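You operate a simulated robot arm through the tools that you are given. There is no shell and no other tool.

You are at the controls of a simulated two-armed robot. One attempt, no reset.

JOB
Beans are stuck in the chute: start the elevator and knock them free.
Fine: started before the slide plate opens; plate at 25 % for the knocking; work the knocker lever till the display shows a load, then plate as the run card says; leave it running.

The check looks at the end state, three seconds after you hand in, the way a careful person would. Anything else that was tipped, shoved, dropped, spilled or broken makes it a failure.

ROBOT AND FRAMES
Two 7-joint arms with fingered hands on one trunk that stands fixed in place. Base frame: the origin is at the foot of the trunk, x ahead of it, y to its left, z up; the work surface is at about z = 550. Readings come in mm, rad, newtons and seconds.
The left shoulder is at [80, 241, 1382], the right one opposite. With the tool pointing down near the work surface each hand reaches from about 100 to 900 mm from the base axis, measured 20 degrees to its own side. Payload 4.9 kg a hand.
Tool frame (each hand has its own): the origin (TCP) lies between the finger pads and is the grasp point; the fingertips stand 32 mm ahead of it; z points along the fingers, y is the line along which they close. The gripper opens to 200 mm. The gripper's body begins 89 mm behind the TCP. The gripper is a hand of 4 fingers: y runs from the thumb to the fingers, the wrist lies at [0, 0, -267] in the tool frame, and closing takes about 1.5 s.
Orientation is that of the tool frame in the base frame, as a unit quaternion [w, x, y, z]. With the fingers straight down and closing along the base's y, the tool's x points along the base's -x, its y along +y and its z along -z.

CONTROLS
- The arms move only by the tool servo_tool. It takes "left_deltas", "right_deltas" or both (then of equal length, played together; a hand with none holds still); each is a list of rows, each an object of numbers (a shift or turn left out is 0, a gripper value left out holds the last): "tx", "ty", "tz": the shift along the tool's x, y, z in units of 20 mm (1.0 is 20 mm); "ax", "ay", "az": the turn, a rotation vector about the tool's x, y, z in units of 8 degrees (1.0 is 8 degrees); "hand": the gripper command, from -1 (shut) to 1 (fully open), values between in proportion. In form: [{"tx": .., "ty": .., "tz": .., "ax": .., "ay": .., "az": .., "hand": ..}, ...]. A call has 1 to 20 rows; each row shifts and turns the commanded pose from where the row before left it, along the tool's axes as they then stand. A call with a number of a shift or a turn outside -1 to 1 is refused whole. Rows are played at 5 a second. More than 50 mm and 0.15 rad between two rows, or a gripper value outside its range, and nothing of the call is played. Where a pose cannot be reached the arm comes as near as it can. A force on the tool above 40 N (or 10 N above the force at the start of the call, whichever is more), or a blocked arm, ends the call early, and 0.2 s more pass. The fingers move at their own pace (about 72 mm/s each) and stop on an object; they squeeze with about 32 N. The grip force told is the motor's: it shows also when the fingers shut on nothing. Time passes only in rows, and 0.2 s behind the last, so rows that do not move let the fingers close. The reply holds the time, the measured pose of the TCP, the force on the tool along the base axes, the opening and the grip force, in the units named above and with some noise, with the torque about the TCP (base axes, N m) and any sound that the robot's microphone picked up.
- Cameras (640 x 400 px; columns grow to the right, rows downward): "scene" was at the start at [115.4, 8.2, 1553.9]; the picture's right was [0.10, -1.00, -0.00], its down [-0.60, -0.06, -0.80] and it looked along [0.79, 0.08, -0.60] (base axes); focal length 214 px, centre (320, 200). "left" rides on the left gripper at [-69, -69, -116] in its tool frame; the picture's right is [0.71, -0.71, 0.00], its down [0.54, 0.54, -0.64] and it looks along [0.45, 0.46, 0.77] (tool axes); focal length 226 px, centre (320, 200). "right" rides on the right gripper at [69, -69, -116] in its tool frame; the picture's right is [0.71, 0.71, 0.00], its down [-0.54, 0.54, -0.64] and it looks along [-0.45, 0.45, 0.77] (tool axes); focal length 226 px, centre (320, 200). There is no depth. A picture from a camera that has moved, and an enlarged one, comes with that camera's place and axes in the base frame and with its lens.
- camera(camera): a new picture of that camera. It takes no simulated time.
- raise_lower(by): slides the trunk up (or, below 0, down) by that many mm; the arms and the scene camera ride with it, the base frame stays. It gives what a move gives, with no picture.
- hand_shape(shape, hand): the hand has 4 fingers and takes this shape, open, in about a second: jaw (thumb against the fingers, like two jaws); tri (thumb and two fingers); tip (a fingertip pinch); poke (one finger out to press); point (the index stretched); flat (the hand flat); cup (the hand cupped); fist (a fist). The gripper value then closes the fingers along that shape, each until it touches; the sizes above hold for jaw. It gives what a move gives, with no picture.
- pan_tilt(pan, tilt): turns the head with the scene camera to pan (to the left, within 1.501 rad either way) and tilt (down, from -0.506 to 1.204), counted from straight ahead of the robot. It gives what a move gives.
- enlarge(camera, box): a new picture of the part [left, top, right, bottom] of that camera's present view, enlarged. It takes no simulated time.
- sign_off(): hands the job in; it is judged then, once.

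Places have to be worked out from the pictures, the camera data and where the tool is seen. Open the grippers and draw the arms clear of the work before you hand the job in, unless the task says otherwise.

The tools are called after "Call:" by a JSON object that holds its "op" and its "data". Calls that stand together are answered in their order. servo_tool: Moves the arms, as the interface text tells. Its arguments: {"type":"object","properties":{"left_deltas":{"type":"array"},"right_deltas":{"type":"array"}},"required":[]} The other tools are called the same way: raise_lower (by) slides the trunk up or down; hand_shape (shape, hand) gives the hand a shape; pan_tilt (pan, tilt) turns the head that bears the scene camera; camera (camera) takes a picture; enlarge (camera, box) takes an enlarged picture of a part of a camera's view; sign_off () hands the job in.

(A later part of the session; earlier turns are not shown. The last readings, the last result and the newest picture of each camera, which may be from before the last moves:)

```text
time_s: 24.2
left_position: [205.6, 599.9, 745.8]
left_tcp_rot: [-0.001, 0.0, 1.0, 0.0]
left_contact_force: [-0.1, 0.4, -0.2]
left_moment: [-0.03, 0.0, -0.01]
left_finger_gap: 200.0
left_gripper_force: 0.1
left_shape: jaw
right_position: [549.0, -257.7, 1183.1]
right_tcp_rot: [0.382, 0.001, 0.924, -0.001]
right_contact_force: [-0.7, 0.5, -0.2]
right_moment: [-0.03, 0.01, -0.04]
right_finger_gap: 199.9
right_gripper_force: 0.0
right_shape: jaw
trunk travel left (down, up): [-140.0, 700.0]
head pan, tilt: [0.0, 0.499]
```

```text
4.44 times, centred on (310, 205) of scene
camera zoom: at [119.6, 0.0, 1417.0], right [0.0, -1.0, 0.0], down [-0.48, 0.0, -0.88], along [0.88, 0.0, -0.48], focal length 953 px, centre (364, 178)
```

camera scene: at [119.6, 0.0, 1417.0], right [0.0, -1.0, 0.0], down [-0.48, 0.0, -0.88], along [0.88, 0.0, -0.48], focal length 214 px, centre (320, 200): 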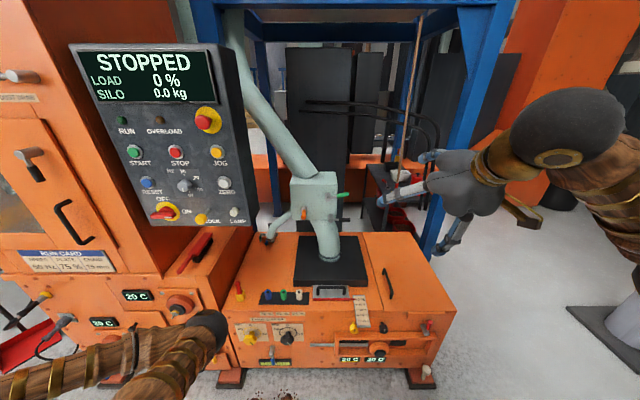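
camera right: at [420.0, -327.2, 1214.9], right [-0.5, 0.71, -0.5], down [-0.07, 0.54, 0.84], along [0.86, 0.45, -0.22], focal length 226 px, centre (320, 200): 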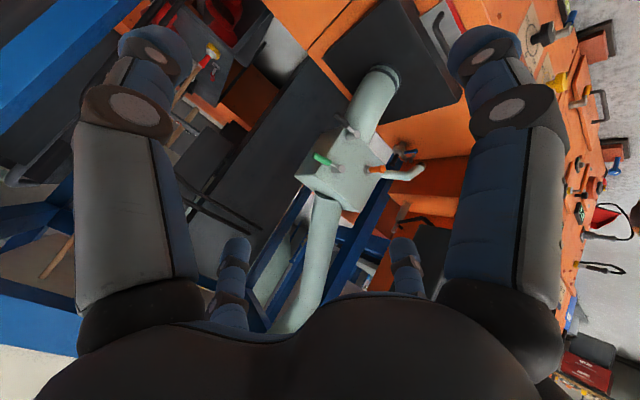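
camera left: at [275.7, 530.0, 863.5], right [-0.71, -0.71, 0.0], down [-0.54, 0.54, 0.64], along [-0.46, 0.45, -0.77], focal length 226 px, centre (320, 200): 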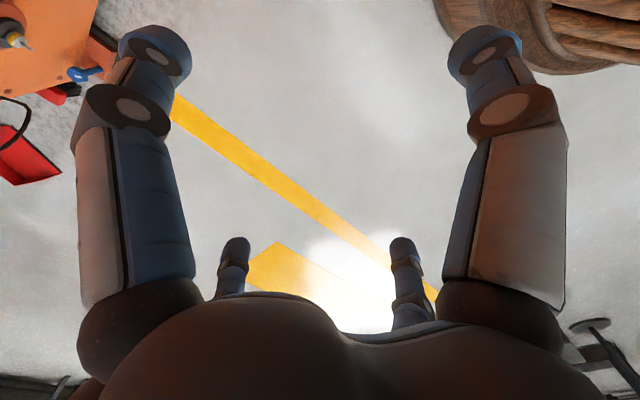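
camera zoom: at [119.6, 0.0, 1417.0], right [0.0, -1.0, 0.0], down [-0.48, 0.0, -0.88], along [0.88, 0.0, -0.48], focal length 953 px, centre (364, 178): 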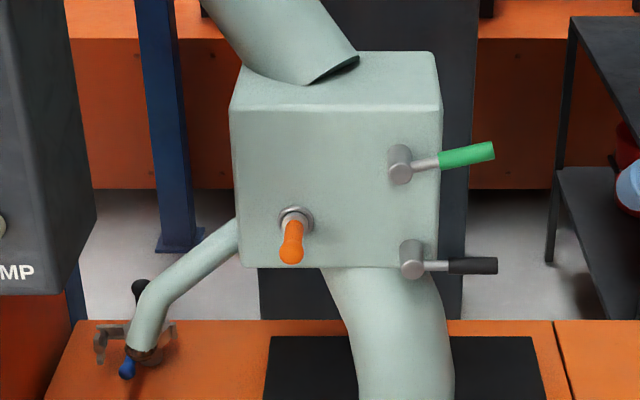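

I'll zoom on the remaining lever candidates and labels: the cabinet, the machine front, and the yellow and red lever on the machine top.

Call:
{"op": "enlarge", "data": {"camera": "scene", "box": [215, 270, 335, 370]}}

Call:
{"op": "enlarge", "data": {"camera": "scene", "box": [320, 280, 460, 380]}}

Call:
{"op": "enlarge", "data": {"camera": "scene", "box": [0, 50, 130, 220]}}

Call:
{"op": "enlarge", "data": {"camera": "scene", "box": [0, 240, 240, 390]}}

Call:
{"op": "enlarge", "data": {"camera": "scene", "box": [270, 0, 520, 160]}}

```text
4.00 times, centred on (275, 320) of scene
camera zoom: at [119.6, 0.0, 1417.0], right [0.0, -1.0, 0.0], down [-0.48, 0.0, -0.88], along [0.88, 0.0, -0.48], focal length 858 px, centre (500, -280)
```

zoom: 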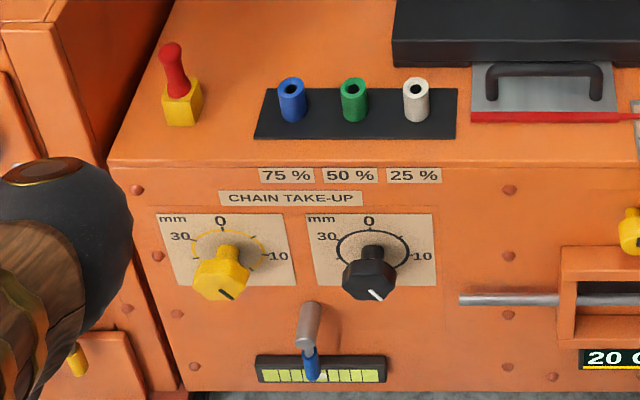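

```text
4.00 times, centred on (390, 330) of scene
camera zoom: at [119.6, 0.0, 1417.0], right [0.0, -1.0, 0.0], down [-0.48, 0.0, -0.88], along [0.88, 0.0, -0.48], focal length 858 px, centre (40, -320)
```

zoom: 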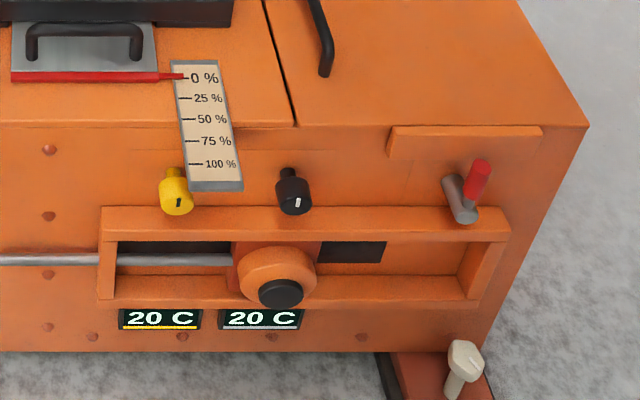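

```text
2.35 times, centred on (65, 135) of scene
camera zoom: at [119.6, 0.0, 1417.0], right [0.0, -1.0, 0.0], down [-0.48, 0.0, -0.88], along [0.88, 0.0, -0.48], focal length 505 px, centre (920, 353)
```

zoom: 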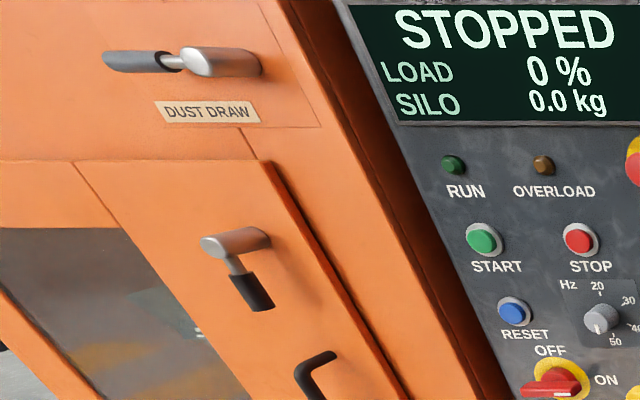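

```text
2.67 times, centred on (120, 315) of scene
camera zoom: at [119.6, 0.0, 1417.0], right [0.0, -1.0, 0.0], down [-0.48, 0.0, -0.88], along [0.88, 0.0, -0.48], focal length 572 px, centre (853, -107)
```

zoom: 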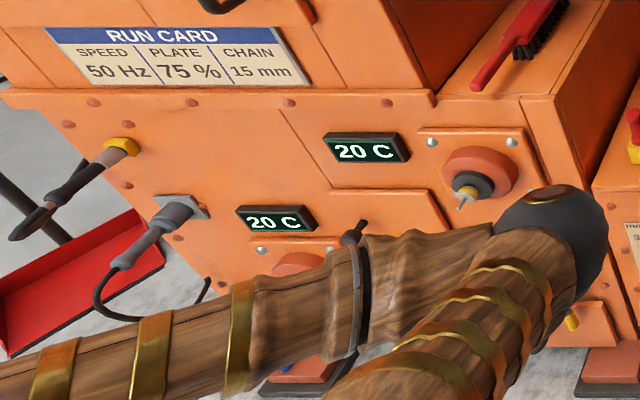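

```text
2.50 times, centred on (395, 80) of scene
camera zoom: at [119.6, 0.0, 1417.0], right [0.0, -1.0, 0.0], down [-0.48, 0.0, -0.88], along [0.88, 0.0, -0.48], focal length 536 px, centre (132, 500)
```

zoom: 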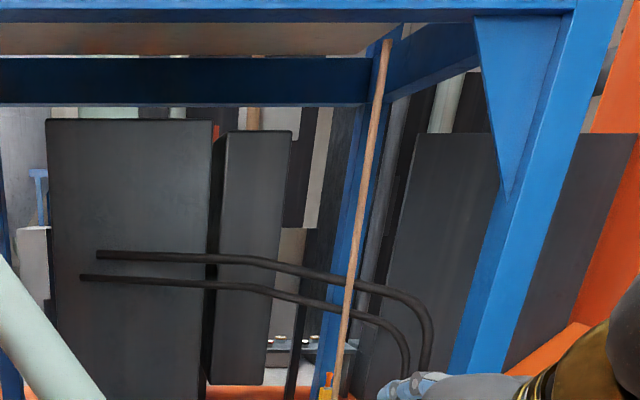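

No labels name the knocker, so I'll bring the right-hand camera closer to the chute box and study its levers.

Call:
{"op": "servo_tool", "data": {"right_deltas": [{"tz": 1, "tx": -0.1}, {"tz": 1, "tx": -0.1}, {"tz": 1, "tx": -0.1}, {"tz": 1, "tx": -0.1}, {"tz": 1, "tx": -0.1}, {"tz": 1, "tx": -0.1}, {"tz": 1, "tx": -0.1}, {"tz": 1, "tx": -0.1}, {"tz": 1, "tx": -0.1}, {"tz": 1, "tx": -0.1}, {"tz": 1, "tx": -0.1}]}}

Call:
{"op": "camera", "data": {"camera": "right"}}

Call:
{"op": "camera", "data": {"camera": "scene"}}

Call:
{"op": "enlarge", "data": {"camera": "right", "box": [250, 80, 450, 230]}}

```text
time_s: 26.6
left_position: [207.1, 598.3, 747.4]
left_tcp_rot: [-0.001, 0.0, 1.0, 0.0]
left_contact_force: [-0.2, 0.0, 0.3]
left_moment: [0.01, -0.04, -0.02]
left_finger_gap: 200.1
left_gripper_force: 0.0
left_shape: jaw
right_position: [720.3, -258.9, 1044.0]
right_tcp_rot: [0.382, 0.0, 0.924, 0.001]
right_contact_force: [0.1, -0.3, -0.1]
right_moment: [0.01, -0.04, -0.01]
right_finger_gap: 199.9
right_gripper_force: 0.1
right_shape: jaw
trunk travel left (down, up): [-140.0, 700.0]
head pan, tilt: [0.0, 0.499]
```

```text
taken
camera right: at [590.1, -327.0, 1075.1], right [-0.5, 0.71, -0.5], down [-0.07, 0.54, 0.84], along [0.86, 0.45, -0.22], focal length 226 px, centre (320, 200)
```

right: 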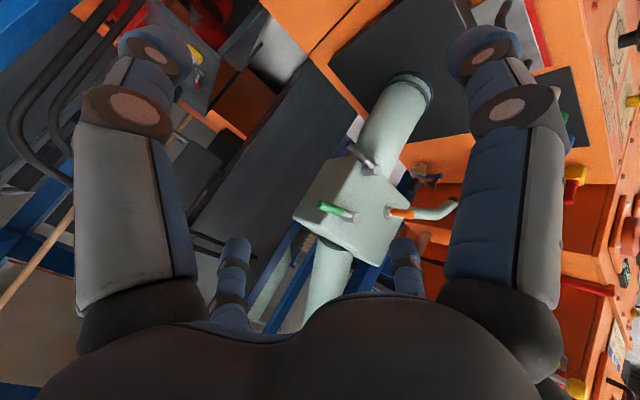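

```text
taken
camera scene: at [120.4, 0.0, 1417.0], right [0.0, -1.0, 0.0], down [-0.48, 0.0, -0.88], along [0.88, 0.0, -0.48], focal length 214 px, centre (320, 200)
```

scene: 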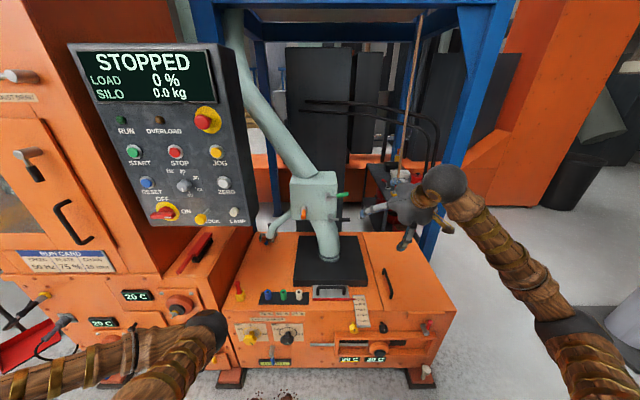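

```text
2.67 times, centred on (350, 155) of right
camera zoom: at [590.1, -327.0, 1075.1], right [-0.5, 0.71, -0.5], down [-0.07, 0.54, 0.84], along [0.86, 0.45, -0.22], focal length 603 px, centre (240, 320)
```

zoom: 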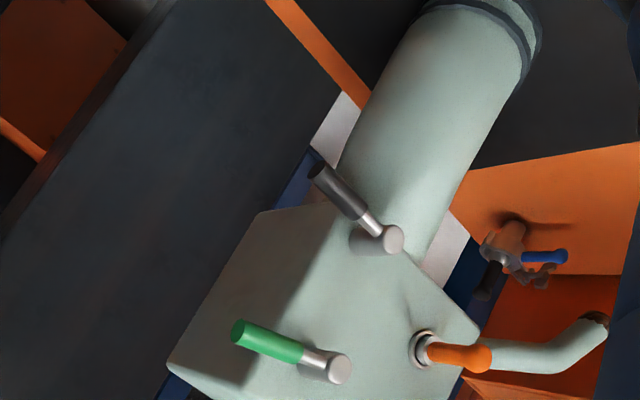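

The enlarged views are sharp, so I'll zoom in harder on each lever from both cameras.

Call:
{"op": "enlarge", "data": {"camera": "right", "box": [310, 130, 420, 230]}}

Call:
{"op": "enlarge", "data": {"camera": "scene", "box": [285, 170, 355, 225]}}

Call:
{"op": "enlarge", "data": {"camera": "scene", "box": [255, 200, 305, 250]}}

Call:
{"op": "enlarge", "data": {"camera": "right", "box": [550, 0, 640, 400]}}

```text
4.00 times, centred on (365, 180) of right
camera zoom: at [590.1, -327.0, 1075.1], right [-0.5, 0.71, -0.5], down [-0.07, 0.54, 0.84], along [0.86, 0.45, -0.22], focal length 904 px, centre (140, 280)
```

zoom: 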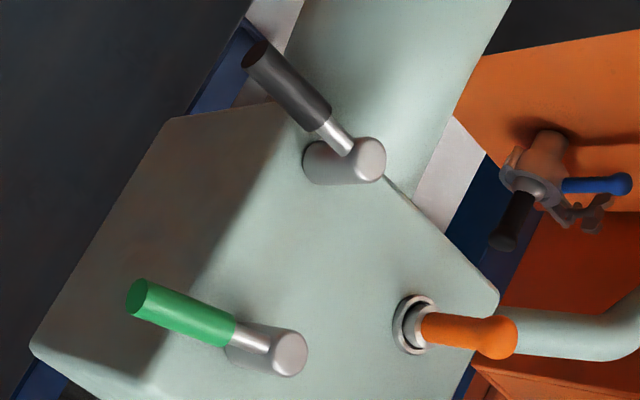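

```text
7.27 times, centred on (320, 198) of scene
camera zoom: at [120.4, 0.0, 1417.0], right [0.0, -1.0, 0.0], down [-0.48, 0.0, -0.88], along [0.88, 0.0, -0.48], focal length 1560 px, centre (320, 218)
```

zoom: 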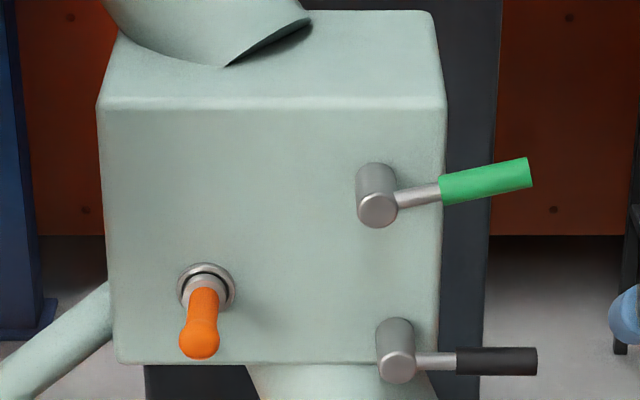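

```text
8.00 times, centred on (280, 225) of scene
camera zoom: at [120.4, 0.0, 1417.0], right [0.0, -1.0, 0.0], down [-0.48, 0.0, -0.88], along [0.88, 0.0, -0.48], focal length 1716 px, centre (640, 0)
```

zoom: 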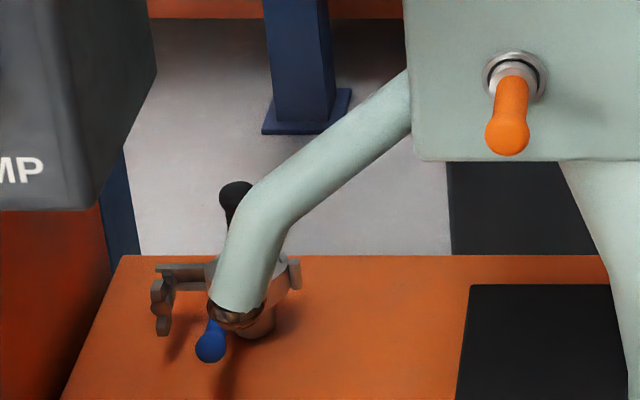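

```text
1.00 times, centred on (595, 200) of right (not enlarged: the box is as wide or as high as the picture)
camera zoom: at [590.1, -327.0, 1075.1], right [-0.5, 0.71, -0.5], down [-0.07, 0.54, 0.84], along [0.86, 0.45, -0.22], focal length 226 px, centre (45, 200)
```

zoom: 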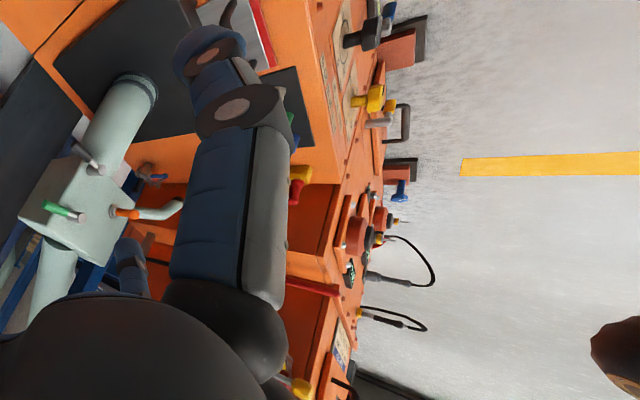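

The panel label reads LOCK, and START is the first step. I'll set the left hand to the poke shape and check where its fingertip lies.

Call:
{"op": "hand_shape", "data": {"shape": "poke", "hand": "left"}}

Call:
{"op": "camera", "data": {"camera": "left"}}

Call:
{"op": "pan_tilt", "data": {"pan": 1.1, "tilt": 0.9}}

Call:
{"op": "camera", "data": {"camera": "scene"}}

```text
time_s: 27.5
left_position: [207.2, 598.1, 746.8]
left_tcp_rot: [-0.001, 0.0, 1.0, -0.001]
left_contact_force: [0.1, 0.2, -0.8]
left_moment: [0.0, -0.02, -0.02]
left_finger_gap: 0.2
left_gripper_force: 0.0
left_shape: poke
right_position: [718.4, -258.3, 1044.8]
right_tcp_rot: [0.383, -0.001, 0.924, 0.0]
right_contact_force: [0.3, 0.3, -0.3]
right_moment: [-0.01, 0.01, 0.01]
right_finger_gap: 199.7
right_gripper_force: 0.1
right_shape: jaw
trunk travel left (down, up): [-140.0, 700.0]
head pan, tilt: [0.0, 0.499]
```

```text
taken
camera left: at [275.9, 530.0, 863.3], right [-0.71, -0.71, 0.0], down [-0.54, 0.54, 0.64], along [-0.46, 0.45, -0.77], focal length 226 px, centre (320, 200)
```

left: 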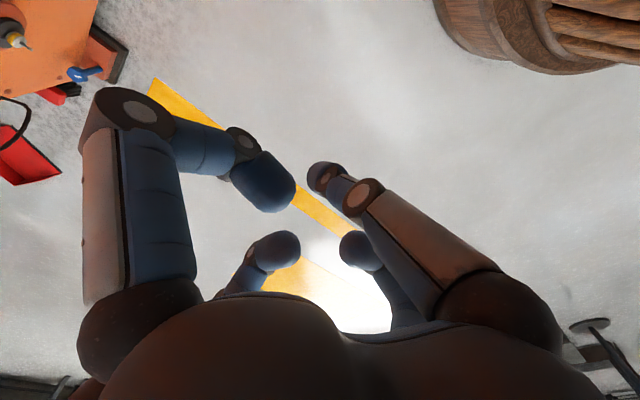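

```text
time_s: 28.9
left_position: [206.5, 599.0, 747.0]
left_tcp_rot: [0.0, 0.0, 1.0, 0.0]
left_contact_force: [0.4, 0.3, -0.3]
left_moment: [0.01, -0.02, -0.01]
left_finger_gap: 0.0
left_gripper_force: 0.1
left_shape: poke
right_position: [720.1, -259.3, 1043.6]
right_tcp_rot: [0.383, 0.0, 0.924, 0.0]
right_contact_force: [-0.5, 0.3, -0.7]
right_moment: [0.04, 0.0, -0.02]
right_finger_gap: 200.0
right_gripper_force: 0.1
right_shape: jaw
trunk travel left (down, up): [-140.0, 700.0]
head pan, tilt: [1.1, 0.901]
```

```text
taken
camera scene: at [63.1, 67.1, 1383.2], right [0.89, -0.45, 0.0], down [-0.36, -0.7, -0.62], along [0.28, 0.55, -0.78], focal length 214 px, centre (320, 200)
```

scene: 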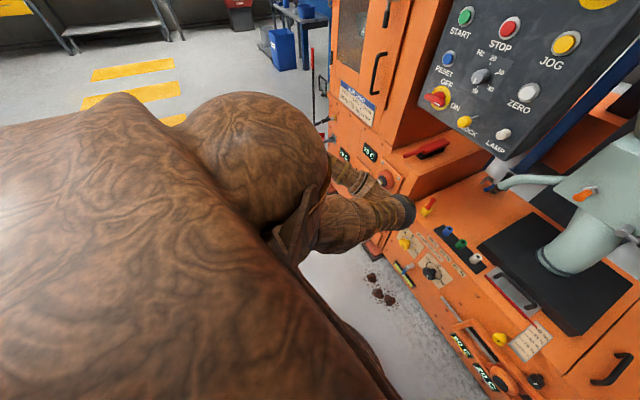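

The poke finger's tip sits on the tool axis about 32 mm ahead of the TCP, and the other fingers are curled well behind it. I'll bring the left hand up in front of the panel, staying about 280 mm back.

Call:
{"op": "servo_tool", "data": {"left_deltas": [{"tx": -0.6, "ty": -0.15, "tz": -1}, {"tx": -0.6, "ty": -0.15, "tz": -1}, {"tx": -0.6, "ty": -0.15, "tz": -1}, {"tx": -0.6, "ty": -0.15, "tz": -1}, {"tx": -0.6, "ty": -0.15, "tz": -1}, {"tx": -0.6, "ty": -0.15, "tz": -1}, {"tx": -0.6, "ty": -0.15, "tz": -1}, {"tx": -0.6, "ty": -0.15, "tz": -1}, {"tx": -0.6, "ty": -0.15, "tz": -1}, {"tx": -0.6, "ty": -0.15, "tz": -1}, {"tx": -0.6, "ty": -0.15, "tz": -1}, {"tx": -0.6, "ty": -0.15, "tz": -1}, {"tx": -0.6, "ty": -0.15, "tz": -1}, {"tx": -0.6, "ty": -0.15, "tz": -1}, {"tx": -0.6, "ty": -0.15, "tz": -1}, {"tx": -0.6, "ty": -0.15, "tz": -1}, {"tx": -0.6, "ty": -0.15, "tz": -1}, {"tx": -0.6, "ty": -0.15, "tz": -1}, {"tx": -0.6, "ty": -0.15, "tz": -1}, {"tx": -0.6, "ty": -0.15, "tz": -1}]}}

Call:
{"op": "servo_tool", "data": {"left_deltas": [{"ay": -1}, {"ay": -1}, {"ay": -1}, {"ay": -1}, {"ay": -1}, {"ay": -1}, {"ay": -1}, {"ay": -1}, {"ay": -1}, {"ay": -1}, {"ay": -1}, {"ay": -0.25}]}}

Call:
{"op": "pan_tilt", "data": {"pan": 0.5, "tilt": 0.35}}

Call:
{"op": "camera", "data": {"camera": "scene"}}

Call:
{"op": "camera", "data": {"camera": "left"}}

```text
time_s: 33.1
left_position: [445.8, 538.2, 1146.8]
left_tcp_rot: [-0.001, 0.0, 1.0, 0.0]
left_contact_force: [-0.6, -0.6, -0.1]
left_moment: [-0.02, 0.0, 0.01]
left_finger_gap: 0.0
left_gripper_force: 0.0
left_shape: poke
right_position: [720.9, -259.7, 1043.3]
right_tcp_rot: [0.383, 0.0, 0.924, 0.0]
right_contact_force: [-0.5, 0.7, -0.3]
right_moment: [0.0, -0.03, -0.01]
right_finger_gap: 199.9
right_gripper_force: 0.1
right_shape: jaw
trunk travel left (down, up): [-140.0, 700.0]
head pan, tilt: [1.1, 0.901]
```

```text
time_s: 35.7
left_position: [530.9, 526.1, 1141.7]
left_tcp_rot: [0.65, -0.006, 0.76, 0.007]
left_contact_force: [-0.2, -1.3, -0.3]
left_moment: [0.02, 0.0, -0.01]
left_finger_gap: 0.0
left_gripper_force: 0.0
left_shape: poke
left hand out of reach, approached as far as the arm can: row 9, 10, 11, 12
right_position: [719.8, -258.9, 1043.0]
right_tcp_rot: [0.383, 0.0, 0.924, -0.001]
right_contact_force: [1.0, 0.4, -0.2]
right_moment: [0.0, -0.01, 0.01]
right_finger_gap: 199.6
right_gripper_force: 0.0
right_shape: jaw
trunk travel left (down, up): [-140.0, 700.0]
head pan, tilt: [1.1, 0.901]
```

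```text
time_s: 36.7
left_position: [530.8, 526.6, 1143.1]
left_tcp_rot: [0.65, -0.007, 0.76, 0.008]
left_contact_force: [0.3, -0.1, 0.1]
left_moment: [0.03, 0.02, 0.0]
left_finger_gap: 0.2
left_gripper_force: 0.0
left_shape: poke
right_position: [719.9, -258.5, 1043.2]
right_tcp_rot: [0.383, 0.0, 0.924, 0.0]
right_contact_force: [-0.1, 0.2, -0.9]
right_moment: [-0.01, 0.01, -0.01]
right_finger_gap: 200.1
right_gripper_force: 0.0
right_shape: jaw
trunk travel left (down, up): [-140.0, 700.0]
head pan, tilt: [0.499, 0.351]
```

```text
taken
camera scene: at [110.6, 44.5, 1430.6], right [0.48, -0.88, 0.0], down [-0.3, -0.17, -0.94], along [0.82, 0.45, -0.34], focal length 214 px, centre (320, 200)
```

scene: 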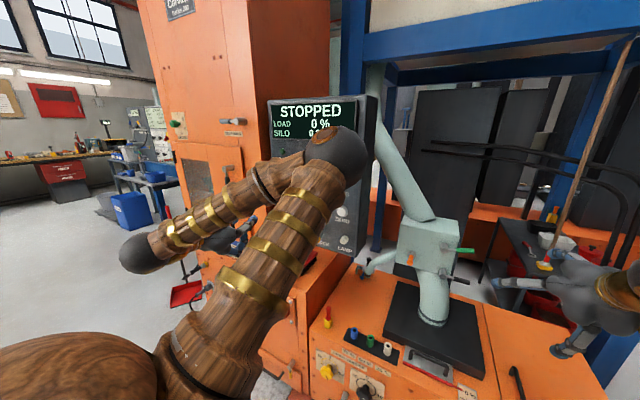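

```text
taken
camera left: at [428.5, 455.9, 1229.4], right [-0.1, -0.71, -0.7], down [-0.73, 0.53, -0.43], along [0.68, 0.47, -0.57], focal length 226 px, centre (320, 200)
```

left: 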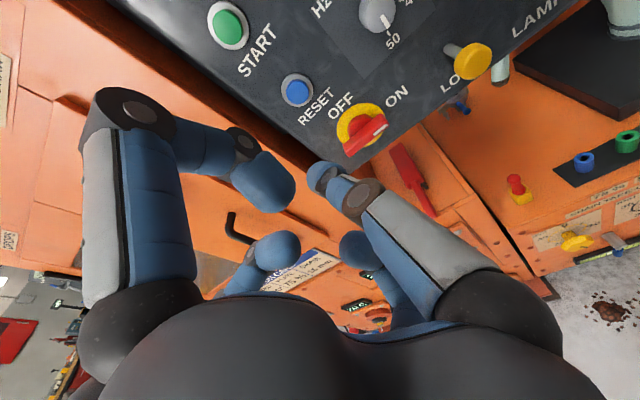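

The left camera shows START, RESET and the main switch, whose white tip points at ON. I'll move to about 80 mm in front of START, at its height.

Call:
{"op": "servo_tool", "data": {"left_deltas": [{"tx": -0.52, "tz": 0.9}, {"tx": -0.52, "tz": 0.9}, {"tx": -0.52, "tz": 0.9}, {"tx": -0.52, "tz": 0.9}, {"tx": -0.52, "tz": 0.9}, {"tx": -0.52, "tz": 0.9}, {"tx": -0.52, "tz": 0.9}, {"tx": -0.52, "tz": 0.9}, {"tx": -0.54, "tz": 0.9}]}}

Call:
{"op": "camera", "data": {"camera": "scene"}}

Call:
{"op": "camera", "data": {"camera": "left"}}

```text
time_s: 38.7
left_position: [706.9, 528.9, 1210.3]
left_tcp_rot: [0.652, -0.005, 0.759, 0.006]
left_contact_force: [-0.3, 0.2, -0.3]
left_moment: [0.0, -0.01, -0.04]
left_finger_gap: 0.0
left_gripper_force: 0.1
left_shape: poke
right_position: [720.6, -259.9, 1044.4]
right_tcp_rot: [0.383, 0.0, 0.924, -0.001]
right_contact_force: [0.5, 0.4, -0.2]
right_moment: [-0.01, -0.02, -0.02]
right_finger_gap: 199.7
right_gripper_force: 0.0
right_shape: jaw
trunk travel left (down, up): [-140.0, 700.0]
head pan, tilt: [0.499, 0.351]
```

```text
taken
camera scene: at [111.2, 44.4, 1430.6], right [0.48, -0.88, 0.0], down [-0.3, -0.16, -0.94], along [0.82, 0.45, -0.34], focal length 214 px, centre (320, 200)
```

scene: 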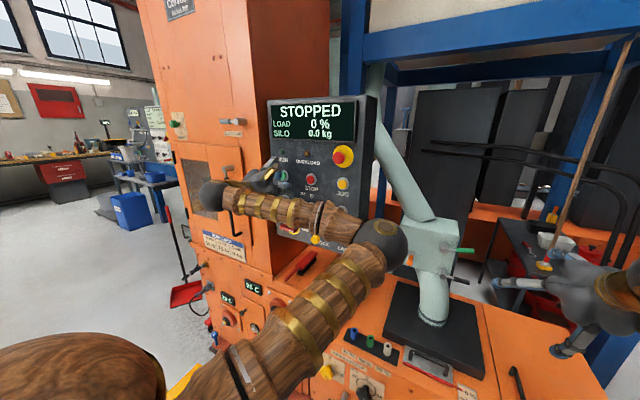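

```text
taken
camera left: at [603.3, 458.4, 1297.2], right [-0.1, -0.71, -0.7], down [-0.72, 0.53, -0.44], along [0.68, 0.46, -0.56], focal length 226 px, centre (320, 200)
```

left: 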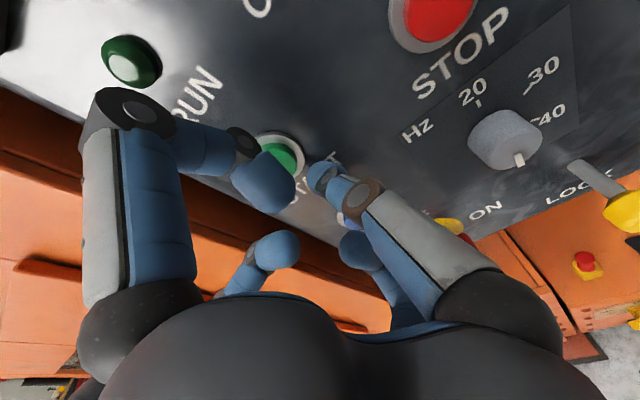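

The tip is already at about [739, 529, 1205], just below START and close to the face. I'll back off 40 mm, then shift up and slightly left to line up with the button.

Call:
{"op": "servo_tool", "data": {"left_deltas": [{"tx": 0.15, "tz": -1}, {"tx": 0.15, "tz": -1}, {"tx": -0.94, "tz": -0.14, "ty": 0.2}, {"tx": -0.94, "tz": -0.14, "ty": 0.2}, {}]}}

Call:
{"op": "camera", "data": {"camera": "left"}}

Call:
{"op": "enlarge", "data": {"camera": "scene", "box": [200, 90, 400, 260]}}

```text
time_s: 39.9
left_position: [664.0, 535.3, 1249.6]
left_tcp_rot: [0.651, -0.003, 0.759, 0.004]
left_contact_force: [-0.3, -0.6, 0.3]
left_moment: [-0.02, 0.0, 0.01]
left_finger_gap: 0.1
left_gripper_force: 0.0
left_shape: poke
right_position: [720.1, -260.5, 1042.9]
right_tcp_rot: [0.383, 0.001, 0.924, 0.0]
right_contact_force: [-0.1, 0.5, 0.4]
right_moment: [-0.02, -0.03, 0.01]
right_finger_gap: 199.9
right_gripper_force: 0.1
right_shape: jaw
trunk travel left (down, up): [-140.0, 700.0]
head pan, tilt: [0.499, 0.351]
```

```text
taken
camera left: at [561.9, 465.7, 1335.7], right [-0.1, -0.71, -0.7], down [-0.72, 0.53, -0.44], along [0.68, 0.46, -0.56], focal length 226 px, centre (320, 200)
```

left: 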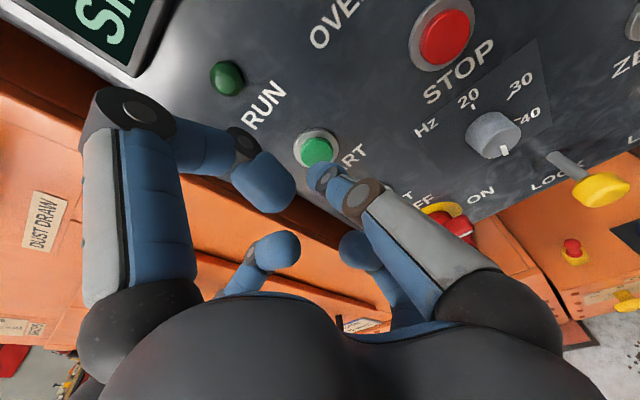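

```text
2.35 times, centred on (300, 175) of scene
camera zoom: at [110.6, 44.1, 1430.7], right [0.48, -0.88, 0.0], down [-0.3, -0.16, -0.94], along [0.82, 0.45, -0.34], focal length 505 px, centre (367, 259)
```

zoom: 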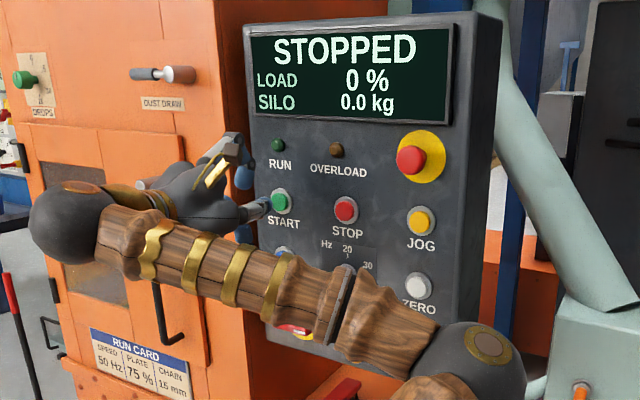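

The fingertip lines up with START at about [737, 538, 1241], roughly 40 mm away. I'll push straight in along base x, with small steps at the end.

Call:
{"op": "servo_tool", "data": {"left_deltas": [{"tx": -0.14, "tz": 0.9, "ty": 0.15}, {"tx": -0.13, "tz": 0.85}, {"tx": -0.03, "tz": 0.2}, {"tx": -0.03, "tz": 0.2}]}}

Call:
{"op": "camera", "data": {"camera": "left"}}

Call:
{"op": "enlarge", "data": {"camera": "scene", "box": [200, 90, 400, 260]}}

```text
time_s: 40.9
left_position: [704.0, 542.0, 1251.3]
left_tcp_rot: [0.652, -0.005, 0.758, 0.005]
left_contact_force: [-26.7, -2.9, -6.0]
left_moment: [-0.02, 0.35, -0.09]
left_finger_gap: 0.3
left_gripper_force: 0.1
left_shape: poke
right_position: [717.3, -259.2, 1045.9]
right_tcp_rot: [0.385, 0.0, 0.923, 0.0]
right_contact_force: [0.2, 0.3, 0.2]
right_moment: [-0.02, -0.04, 0.02]
right_finger_gap: 200.0
right_gripper_force: 0.0
right_shape: jaw
trunk travel left (down, up): [-140.0, 700.0]
head pan, tilt: [0.499, 0.351]
heard: click
```

```text
taken
camera left: at [600.3, 470.4, 1337.2], right [-0.09, -0.71, -0.7], down [-0.72, 0.53, -0.44], along [0.68, 0.47, -0.56], focal length 226 px, centre (320, 200)
```

left: 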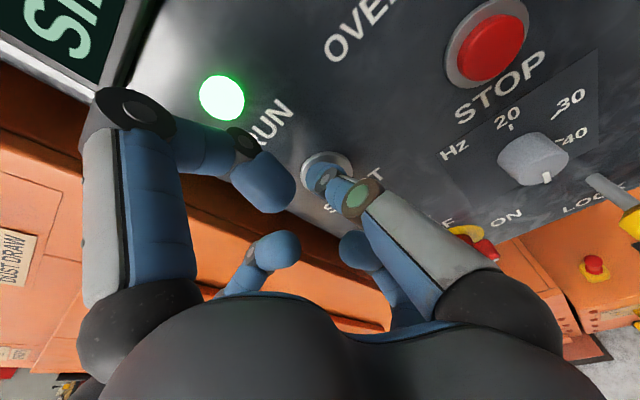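

```text
2.35 times, centred on (300, 175) of scene
camera zoom: at [106.0, 44.4, 1431.0], right [0.48, -0.88, 0.0], down [-0.3, -0.16, -0.94], along [0.82, 0.45, -0.34], focal length 505 px, centre (367, 259)
```

zoom: 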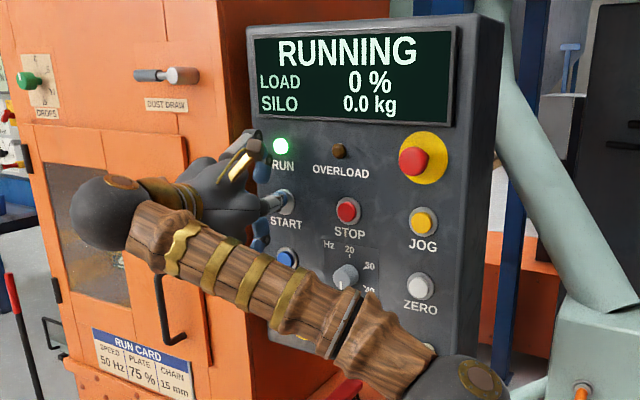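

RUNNING, with the RUN lamp lit and load at 0 %. I'll retract the left hand straight back, turn it down again and park it low to the left.

Call:
{"op": "servo_tool", "data": {"left_deltas": [{"tx": 0.15, "tz": -1}, {"tx": 0.15, "tz": -1}, {"tx": 0.15, "tz": -1}, {"tx": 0.15, "tz": -1}, {"tx": 0.15, "tz": -1}, {"tx": 0.15, "tz": -1}, {"tx": 0.15, "tz": -1}, {"tx": 0.15, "tz": -1}]}}

Call:
{"op": "servo_tool", "data": {"left_deltas": [{"ay": 1}, {"ay": 1}, {"ay": 1}, {"ay": 1}, {"ay": 1}, {"ay": 1}, {"ay": 1}, {"ay": 1}, {"ay": 1}, {"ay": 1}, {"ay": 0.16}]}}

```text
time_s: 42.7
left_position: [545.5, 536.7, 1250.5]
left_tcp_rot: [0.651, -0.003, 0.759, 0.004]
left_contact_force: [-1.1, 0.3, 0.6]
left_moment: [0.0, 0.01, 0.01]
left_finger_gap: 0.3
left_gripper_force: 0.1
left_shape: poke
right_position: [719.1, -259.1, 1044.2]
right_tcp_rot: [0.383, 0.001, 0.924, -0.001]
right_contact_force: [0.0, -0.2, 0.3]
right_moment: [0.05, -0.03, 0.02]
right_finger_gap: 200.1
right_gripper_force: 0.2
right_shape: jaw
trunk travel left (down, up): [-140.0, 700.0]
head pan, tilt: [0.499, 0.351]
```

```text
time_s: 45.1
left_position: [544.7, 537.7, 1250.5]
left_tcp_rot: [0.001, -0.006, 1.0, 0.002]
left_contact_force: [-0.4, 0.3, -0.3]
left_moment: [0.0, 0.0, -0.01]
left_finger_gap: 0.0
left_gripper_force: 0.1
left_shape: poke
right_position: [719.8, -259.8, 1043.1]
right_tcp_rot: [0.382, 0.0, 0.924, 0.0]
right_contact_force: [-0.4, 0.8, -0.6]
right_moment: [-0.01, 0.0, 0.0]
right_finger_gap: 199.8
right_gripper_force: 0.0
right_shape: jaw
trunk travel left (down, up): [-140.0, 700.0]
head pan, tilt: [0.499, 0.351]
```

The left hand is clear of the panel. I'll park it low, and meanwhile turn the right hand straight down and bring it to about [700, -200, 850] to look at the plate handle.

Call:
{"op": "servo_tool", "data": {"left_deltas": [{"tx": 0.83, "tz": 0.86}, {"tx": 0.83, "tz": 0.86}, {"tx": 0.83, "tz": 0.86}, {"tx": 0.83, "tz": 0.86}, {"tx": 0.83, "tz": 0.86}, {"tx": 0.83, "tz": 0.86}, {"tx": 0.6, "ty": 0.15, "tz": 1}, {"tx": 0.6, "ty": 0.15, "tz": 1}, {"tx": 0.6, "ty": 0.15, "tz": 1}, {"tx": 0.6, "ty": 0.15, "tz": 1}, {"tx": 0.6, "ty": 0.15, "tz": 1}, {"tx": 0.6, "ty": 0.15, "tz": 1}, {"tx": 0.6, "ty": 0.15, "tz": 1}, {"tx": 0.6, "ty": 0.15, "tz": 1}, {"tx": 0.6, "ty": 0.15, "tz": 1}, {"tx": 0.6, "ty": 0.15, "tz": 1}, {"tx": 0.6, "ty": 0.15, "tz": 1}, {"tx": 0.6, "ty": 0.15, "tz": 1}, {"tx": 0.6, "ty": 0.15, "tz": 1}, {"tx": 0.6, "ty": 0.15, "tz": 1}], "right_deltas": [{"ay": 0.94}, {"ay": 0.94}, {"ay": 0.94}, {"ay": 0.94}, {"ay": 0.94}, {"ay": 0.93}, {"tz": 0.8, "ty": 0.25, "tx": 0.1}, {"tz": 0.8, "ty": 0.25, "tx": 0.1}, {"tz": 0.8, "ty": 0.25, "tx": 0.1}, {"tz": 0.8, "ty": 0.25, "tx": 0.1}, {"tz": 0.8, "ty": 0.25, "tx": 0.1}, {"tz": 0.8, "ty": 0.25, "tx": 0.1}, {"tz": 0.8, "ty": 0.25, "tx": 0.1}, {"tz": 0.8, "ty": 0.25, "tx": 0.1}, {"tz": 0.8, "ty": 0.25, "tx": 0.1}, {"tz": 0.8, "ty": 0.25, "tx": 0.1}, {"tz": 0.8, "ty": 0.25, "tx": 0.1}, {"tz": 0.8, "ty": 0.25, "tx": 0.1}, {}, {}]}}

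Call:
{"op": "camera", "data": {"camera": "right"}}

Call:
{"op": "pan_tilt", "data": {"pan": 0.1, "tilt": 0.55}}

Call:
{"op": "camera", "data": {"camera": "scene"}}

```text
time_s: 49.3
left_position: [277.3, 578.4, 866.1]
left_tcp_rot: [0.0, -0.006, 1.0, 0.001]
left_contact_force: [-0.3, 0.2, -1.0]
left_moment: [-0.01, 0.0, 0.02]
left_finger_gap: 0.1
left_gripper_force: 0.0
left_shape: poke
right_position: [694.6, -196.8, 852.4]
right_tcp_rot: [0.0, 0.0, 1.0, 0.0]
right_contact_force: [-0.2, 0.7, -0.3]
right_moment: [0.01, 0.03, 0.02]
right_finger_gap: 199.9
right_gripper_force: 0.0
right_shape: jaw
trunk travel left (down, up): [-140.0, 700.0]
head pan, tilt: [0.499, 0.351]
```

```text
taken
camera right: at [626.3, -264.6, 967.2], right [-0.71, 0.71, 0.0], down [0.54, 0.54, 0.64], along [0.45, 0.45, -0.77], focal length 226 px, centre (320, 200)
```

right: 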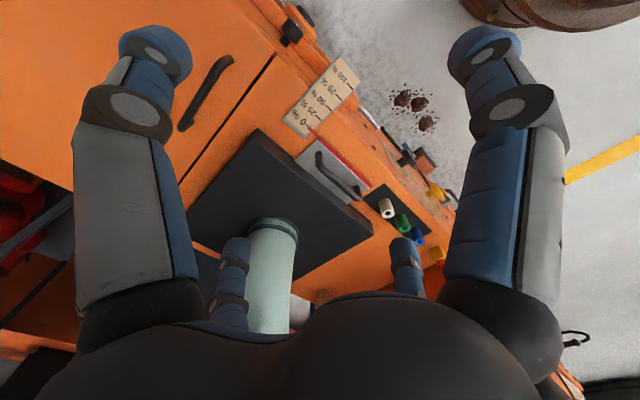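

```text
time_s: 50.1
left_position: [278.2, 577.5, 866.2]
left_tcp_rot: [0.0, -0.007, 1.0, 0.002]
left_contact_force: [-0.1, 0.2, 0.1]
left_moment: [-0.02, -0.02, 0.01]
left_finger_gap: 0.0
left_gripper_force: 0.1
left_shape: poke
right_position: [695.2, -197.3, 853.1]
right_tcp_rot: [0.001, 0.0, 1.0, 0.0]
right_contact_force: [-1.4, 0.0, 1.2]
right_moment: [0.01, 0.0, 0.05]
right_finger_gap: 199.8
right_gripper_force: 0.1
right_shape: jaw
trunk travel left (down, up): [-140.0, 700.0]
head pan, tilt: [0.099, 0.55]
```

```text
taken
camera scene: at [118.2, 9.0, 1412.5], right [0.1, -0.99, 0.0], down [-0.52, -0.05, -0.85], along [0.85, 0.09, -0.52], focal length 214 px, centre (320, 200)
```

scene: 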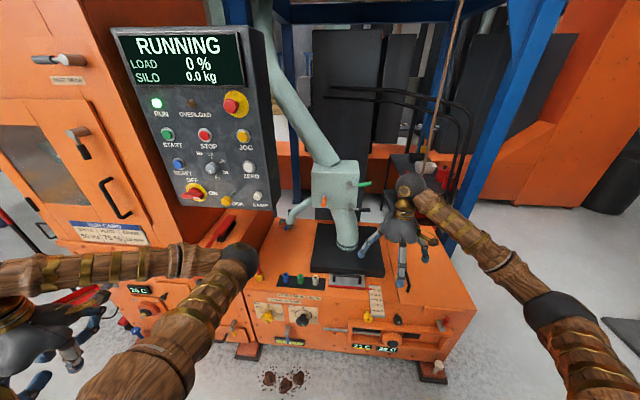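

The right camera now sees the plate, handle and scale. I'll zoom in to measure the geometry.

Call:
{"op": "enlarge", "data": {"camera": "right", "box": [270, 50, 430, 210]}}

Call:
{"op": "enlarge", "data": {"camera": "scene", "box": [300, 235, 410, 325]}}

```text
2.50 times, centred on (350, 130) of right
camera zoom: at [626.3, -265.0, 967.1], right [-0.71, 0.71, 0.0], down [0.54, 0.54, 0.64], along [0.45, 0.45, -0.77], focal length 565 px, centre (245, 375)
```

zoom: 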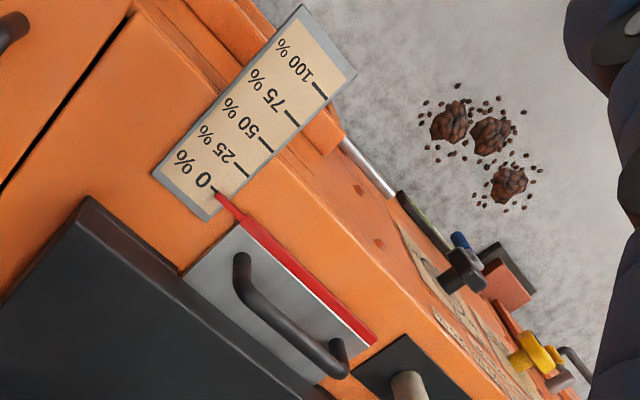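

```text
4.44 times, centred on (355, 280) of scene
camera zoom: at [118.2, 9.0, 1412.5], right [0.1, -0.99, 0.0], down [-0.52, -0.05, -0.85], along [0.85, 0.09, -0.52], focal length 953 px, centre (164, -156)
```

zoom: 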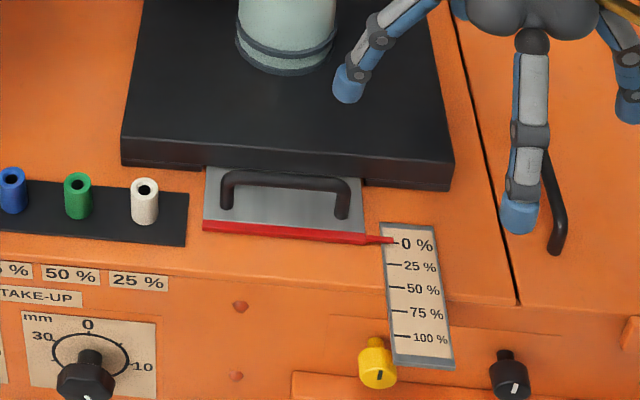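

Bar of the handle: x≈787, z≈602, y from about -113 to +9. The scale's 0–100 % spans about 100 mm along x, so 25 % is about 25 mm of pull. I'll put the right hand in the tip shape and look at it.

Call:
{"op": "hand_shape", "data": {"shape": "tip", "hand": "right"}}

Call:
{"op": "camera", "data": {"camera": "right"}}

Call:
{"op": "enlarge", "data": {"camera": "scene", "box": [340, 170, 460, 300]}}

```text
time_s: 51.0
left_position: [278.5, 577.6, 866.9]
left_tcp_rot: [0.0, -0.005, 1.0, 0.001]
left_contact_force: [1.0, -0.8, 0.7]
left_moment: [0.01, -0.02, 0.01]
left_finger_gap: 0.0
left_gripper_force: 0.0
left_shape: poke
right_position: [695.1, -197.4, 851.9]
right_tcp_rot: [-0.001, 0.001, 1.0, 0.0]
right_contact_force: [-0.1, -0.3, -1.2]
right_moment: [-0.03, 0.02, 0.0]
right_finger_gap: 200.0
right_gripper_force: 0.1
right_shape: tip
trunk travel left (down, up): [-140.0, 700.0]
head pan, tilt: [0.099, 0.55]
```

```text
taken
camera right: at [626.3, -265.0, 967.1], right [-0.71, 0.71, 0.0], down [0.54, 0.54, 0.64], along [0.45, 0.45, -0.77], focal length 226 px, centre (320, 200)
```

right: 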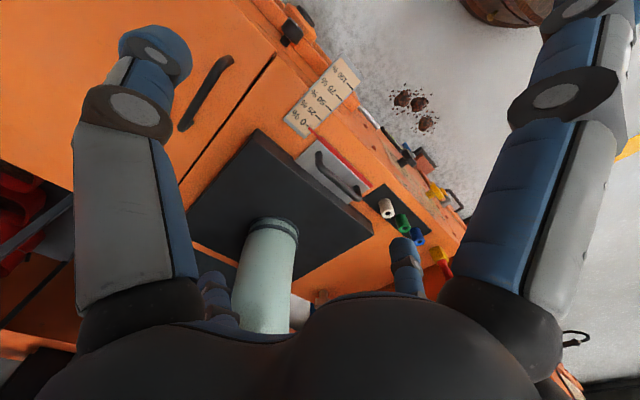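

```text
3.08 times, centred on (400, 235) of scene
camera zoom: at [118.2, 8.8, 1412.4], right [0.1, -1.0, 0.0], down [-0.52, -0.05, -0.85], along [0.85, 0.08, -0.52], focal length 660 px, centre (74, 92)
```

zoom: 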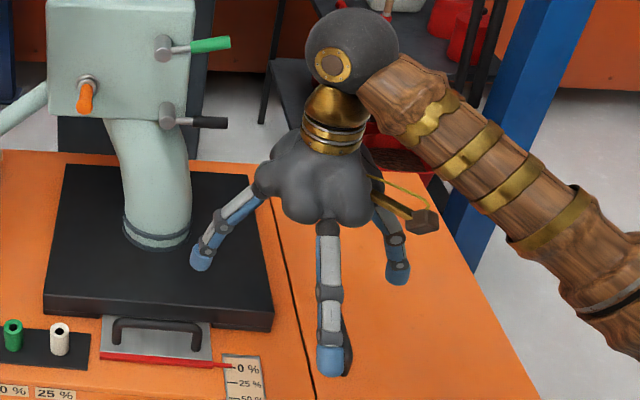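

In the tip shape the spread side fingers would come down near the colour tubes, so I prefer hooking the bar with one finger. I'll measure the gap between the bar and the black slab more exactly.

Call:
{"op": "enlarge", "data": {"camera": "right", "box": [295, 130, 375, 210]}}

Call:
{"op": "enlarge", "data": {"camera": "scene", "box": [315, 255, 395, 305]}}

```text
5.00 times, centred on (335, 170) of right
camera zoom: at [626.3, -265.0, 967.1], right [-0.71, 0.71, 0.0], down [0.54, 0.54, 0.64], along [0.45, 0.45, -0.77], focal length 1130 px, centre (245, 350)
```

zoom: 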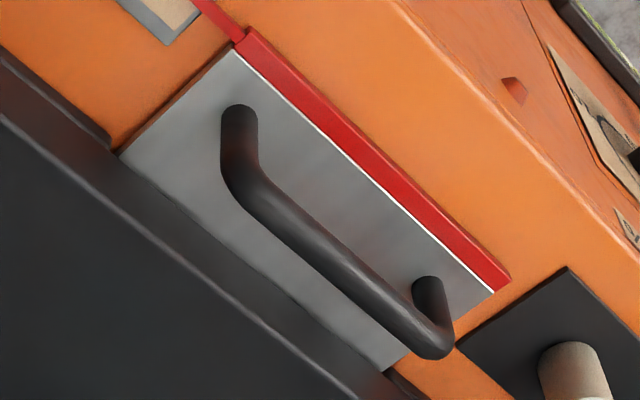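

```text
8.00 times, centred on (355, 280) of scene
camera zoom: at [118.2, 8.8, 1412.4], right [0.1, -1.0, 0.0], down [-0.52, -0.05, -0.85], along [0.85, 0.08, -0.52], focal length 1716 px, centre (40, -440)
```

zoom: 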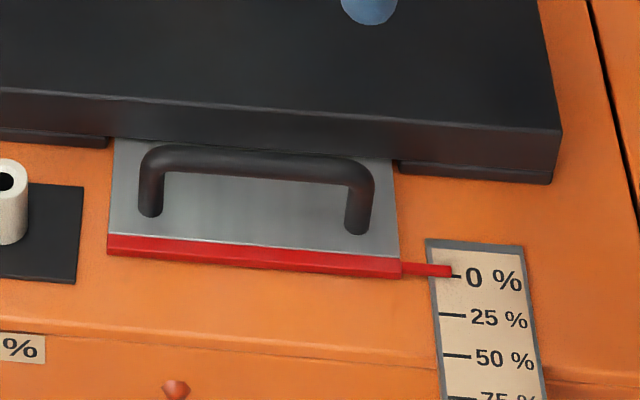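

The gap between bar and slab is about 38 mm, the bar is about 15 mm thick with its centre at z≈603, and the slab top is at z≈592. One finger fits, so I'll set the right hand to poke and check the tip.

Call:
{"op": "hand_shape", "data": {"shape": "poke", "hand": "right"}}

Call:
{"op": "camera", "data": {"camera": "right"}}

Call:
{"op": "enlarge", "data": {"camera": "scene", "box": [340, 170, 460, 300]}}

```text
time_s: 51.9
left_position: [277.5, 576.2, 865.9]
left_tcp_rot: [0.0, -0.006, 1.0, 0.001]
left_contact_force: [0.4, -0.2, 0.5]
left_moment: [0.03, 0.01, 0.0]
left_finger_gap: 0.0
left_gripper_force: 0.1
left_shape: poke
right_position: [694.8, -197.3, 852.1]
right_tcp_rot: [0.0, 0.0, 1.0, 0.0]
right_contact_force: [0.1, -0.2, 0.3]
right_moment: [-0.03, -0.02, 0.0]
right_finger_gap: 0.0
right_gripper_force: 0.1
right_shape: poke
trunk travel left (down, up): [-140.0, 700.0]
head pan, tilt: [0.099, 0.55]
```

```text
taken
camera right: at [626.3, -265.0, 967.1], right [-0.71, 0.71, 0.0], down [0.54, 0.54, 0.64], along [0.45, 0.45, -0.77], focal length 226 px, centre (320, 200)
```

right: 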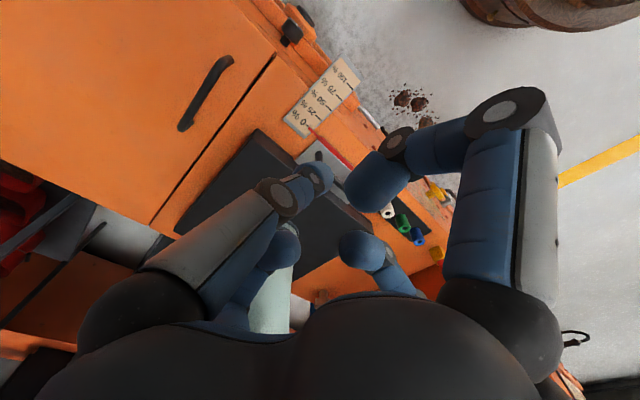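

```text
3.08 times, centred on (400, 235) of scene
camera zoom: at [118.2, 8.8, 1412.4], right [0.1, -1.0, 0.0], down [-0.52, -0.05, -0.85], along [0.85, 0.08, -0.52], focal length 660 px, centre (74, 92)
```

zoom: 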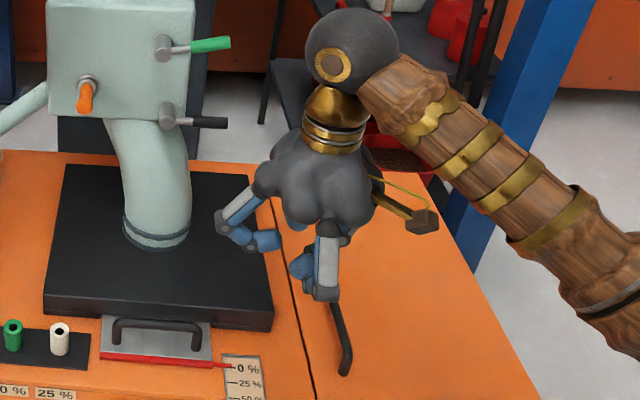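

The right poke fingertip is on the tool axis too. I'll move it over the gap behind the bar, to about [813, -51, 740], and verify before descending.

Call:
{"op": "servo_tool", "data": {"right_deltas": [{"tx": -0.7375, "ty": 0.9125, "tz": 0.65}, {"tx": -0.7375, "ty": 0.9125, "tz": 0.65}, {"tx": -0.7375, "ty": 0.9125, "tz": 0.65}, {"tx": -0.7375, "ty": 0.9125, "tz": 0.65}, {"tx": -0.7375, "ty": 0.9125, "tz": 0.65}, {"tx": -0.7375, "ty": 0.9125, "tz": 0.65}, {"tx": -0.7375, "ty": 0.9125, "tz": 0.65}, {"tx": -0.7375, "ty": 0.9125, "tz": 0.65}, {}]}}

Call:
{"op": "camera", "data": {"camera": "right"}}

Call:
{"op": "camera", "data": {"camera": "scene"}}

Call:
{"op": "enlarge", "data": {"camera": "scene", "box": [290, 190, 410, 320]}}

```text
time_s: 53.9
left_position: [278.3, 576.8, 866.3]
left_tcp_rot: [0.0, -0.006, 1.0, 0.002]
left_contact_force: [-0.6, -0.5, -0.6]
left_moment: [0.05, -0.01, 0.01]
left_finger_gap: 0.1
left_gripper_force: 0.2
left_shape: poke
right_position: [813.6, -55.3, 747.3]
right_tcp_rot: [0.0, 0.0, 1.0, 0.0]
right_contact_force: [-0.1, -0.5, 0.0]
right_moment: [-0.03, 0.01, 0.0]
right_finger_gap: 0.0
right_gripper_force: 0.0
right_shape: poke
trunk travel left (down, up): [-140.0, 700.0]
head pan, tilt: [0.099, 0.55]
```

```text
taken
camera right: at [745.1, -122.5, 861.5], right [-0.71, 0.71, 0.0], down [0.54, 0.54, 0.64], along [0.45, 0.45, -0.77], focal length 226 px, centre (320, 200)
```

right: 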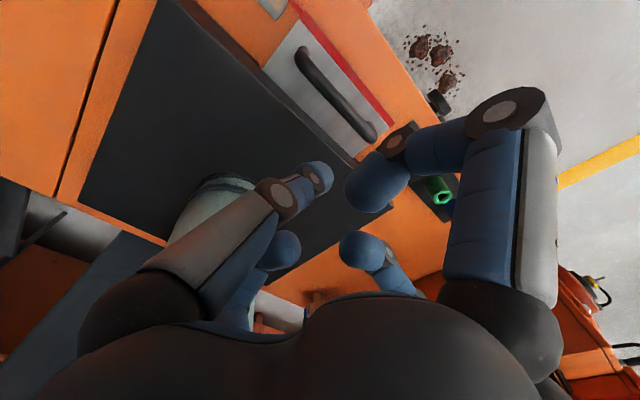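

```text
taken
camera scene: at [117.8, 8.2, 1412.5], right [0.1, -1.0, 0.0], down [-0.52, -0.05, -0.85], along [0.85, 0.08, -0.52], focal length 214 px, centre (320, 200)
```

scene: 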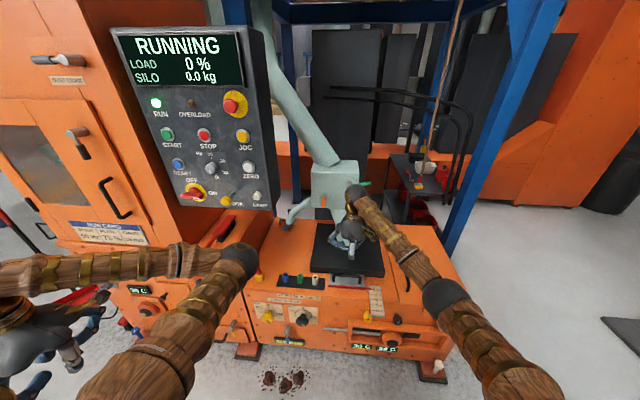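

```text
3.08 times, centred on (350, 255) of scene
camera zoom: at [117.8, 8.2, 1412.5], right [0.1, -1.0, 0.0], down [-0.52, -0.05, -0.85], along [0.85, 0.08, -0.52], focal length 660 px, centre (228, 31)
```

zoom: 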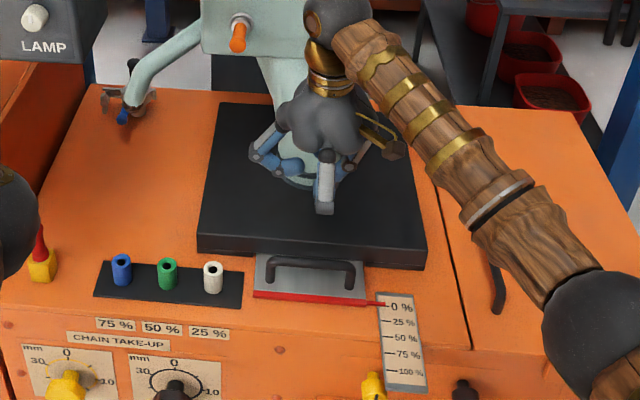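

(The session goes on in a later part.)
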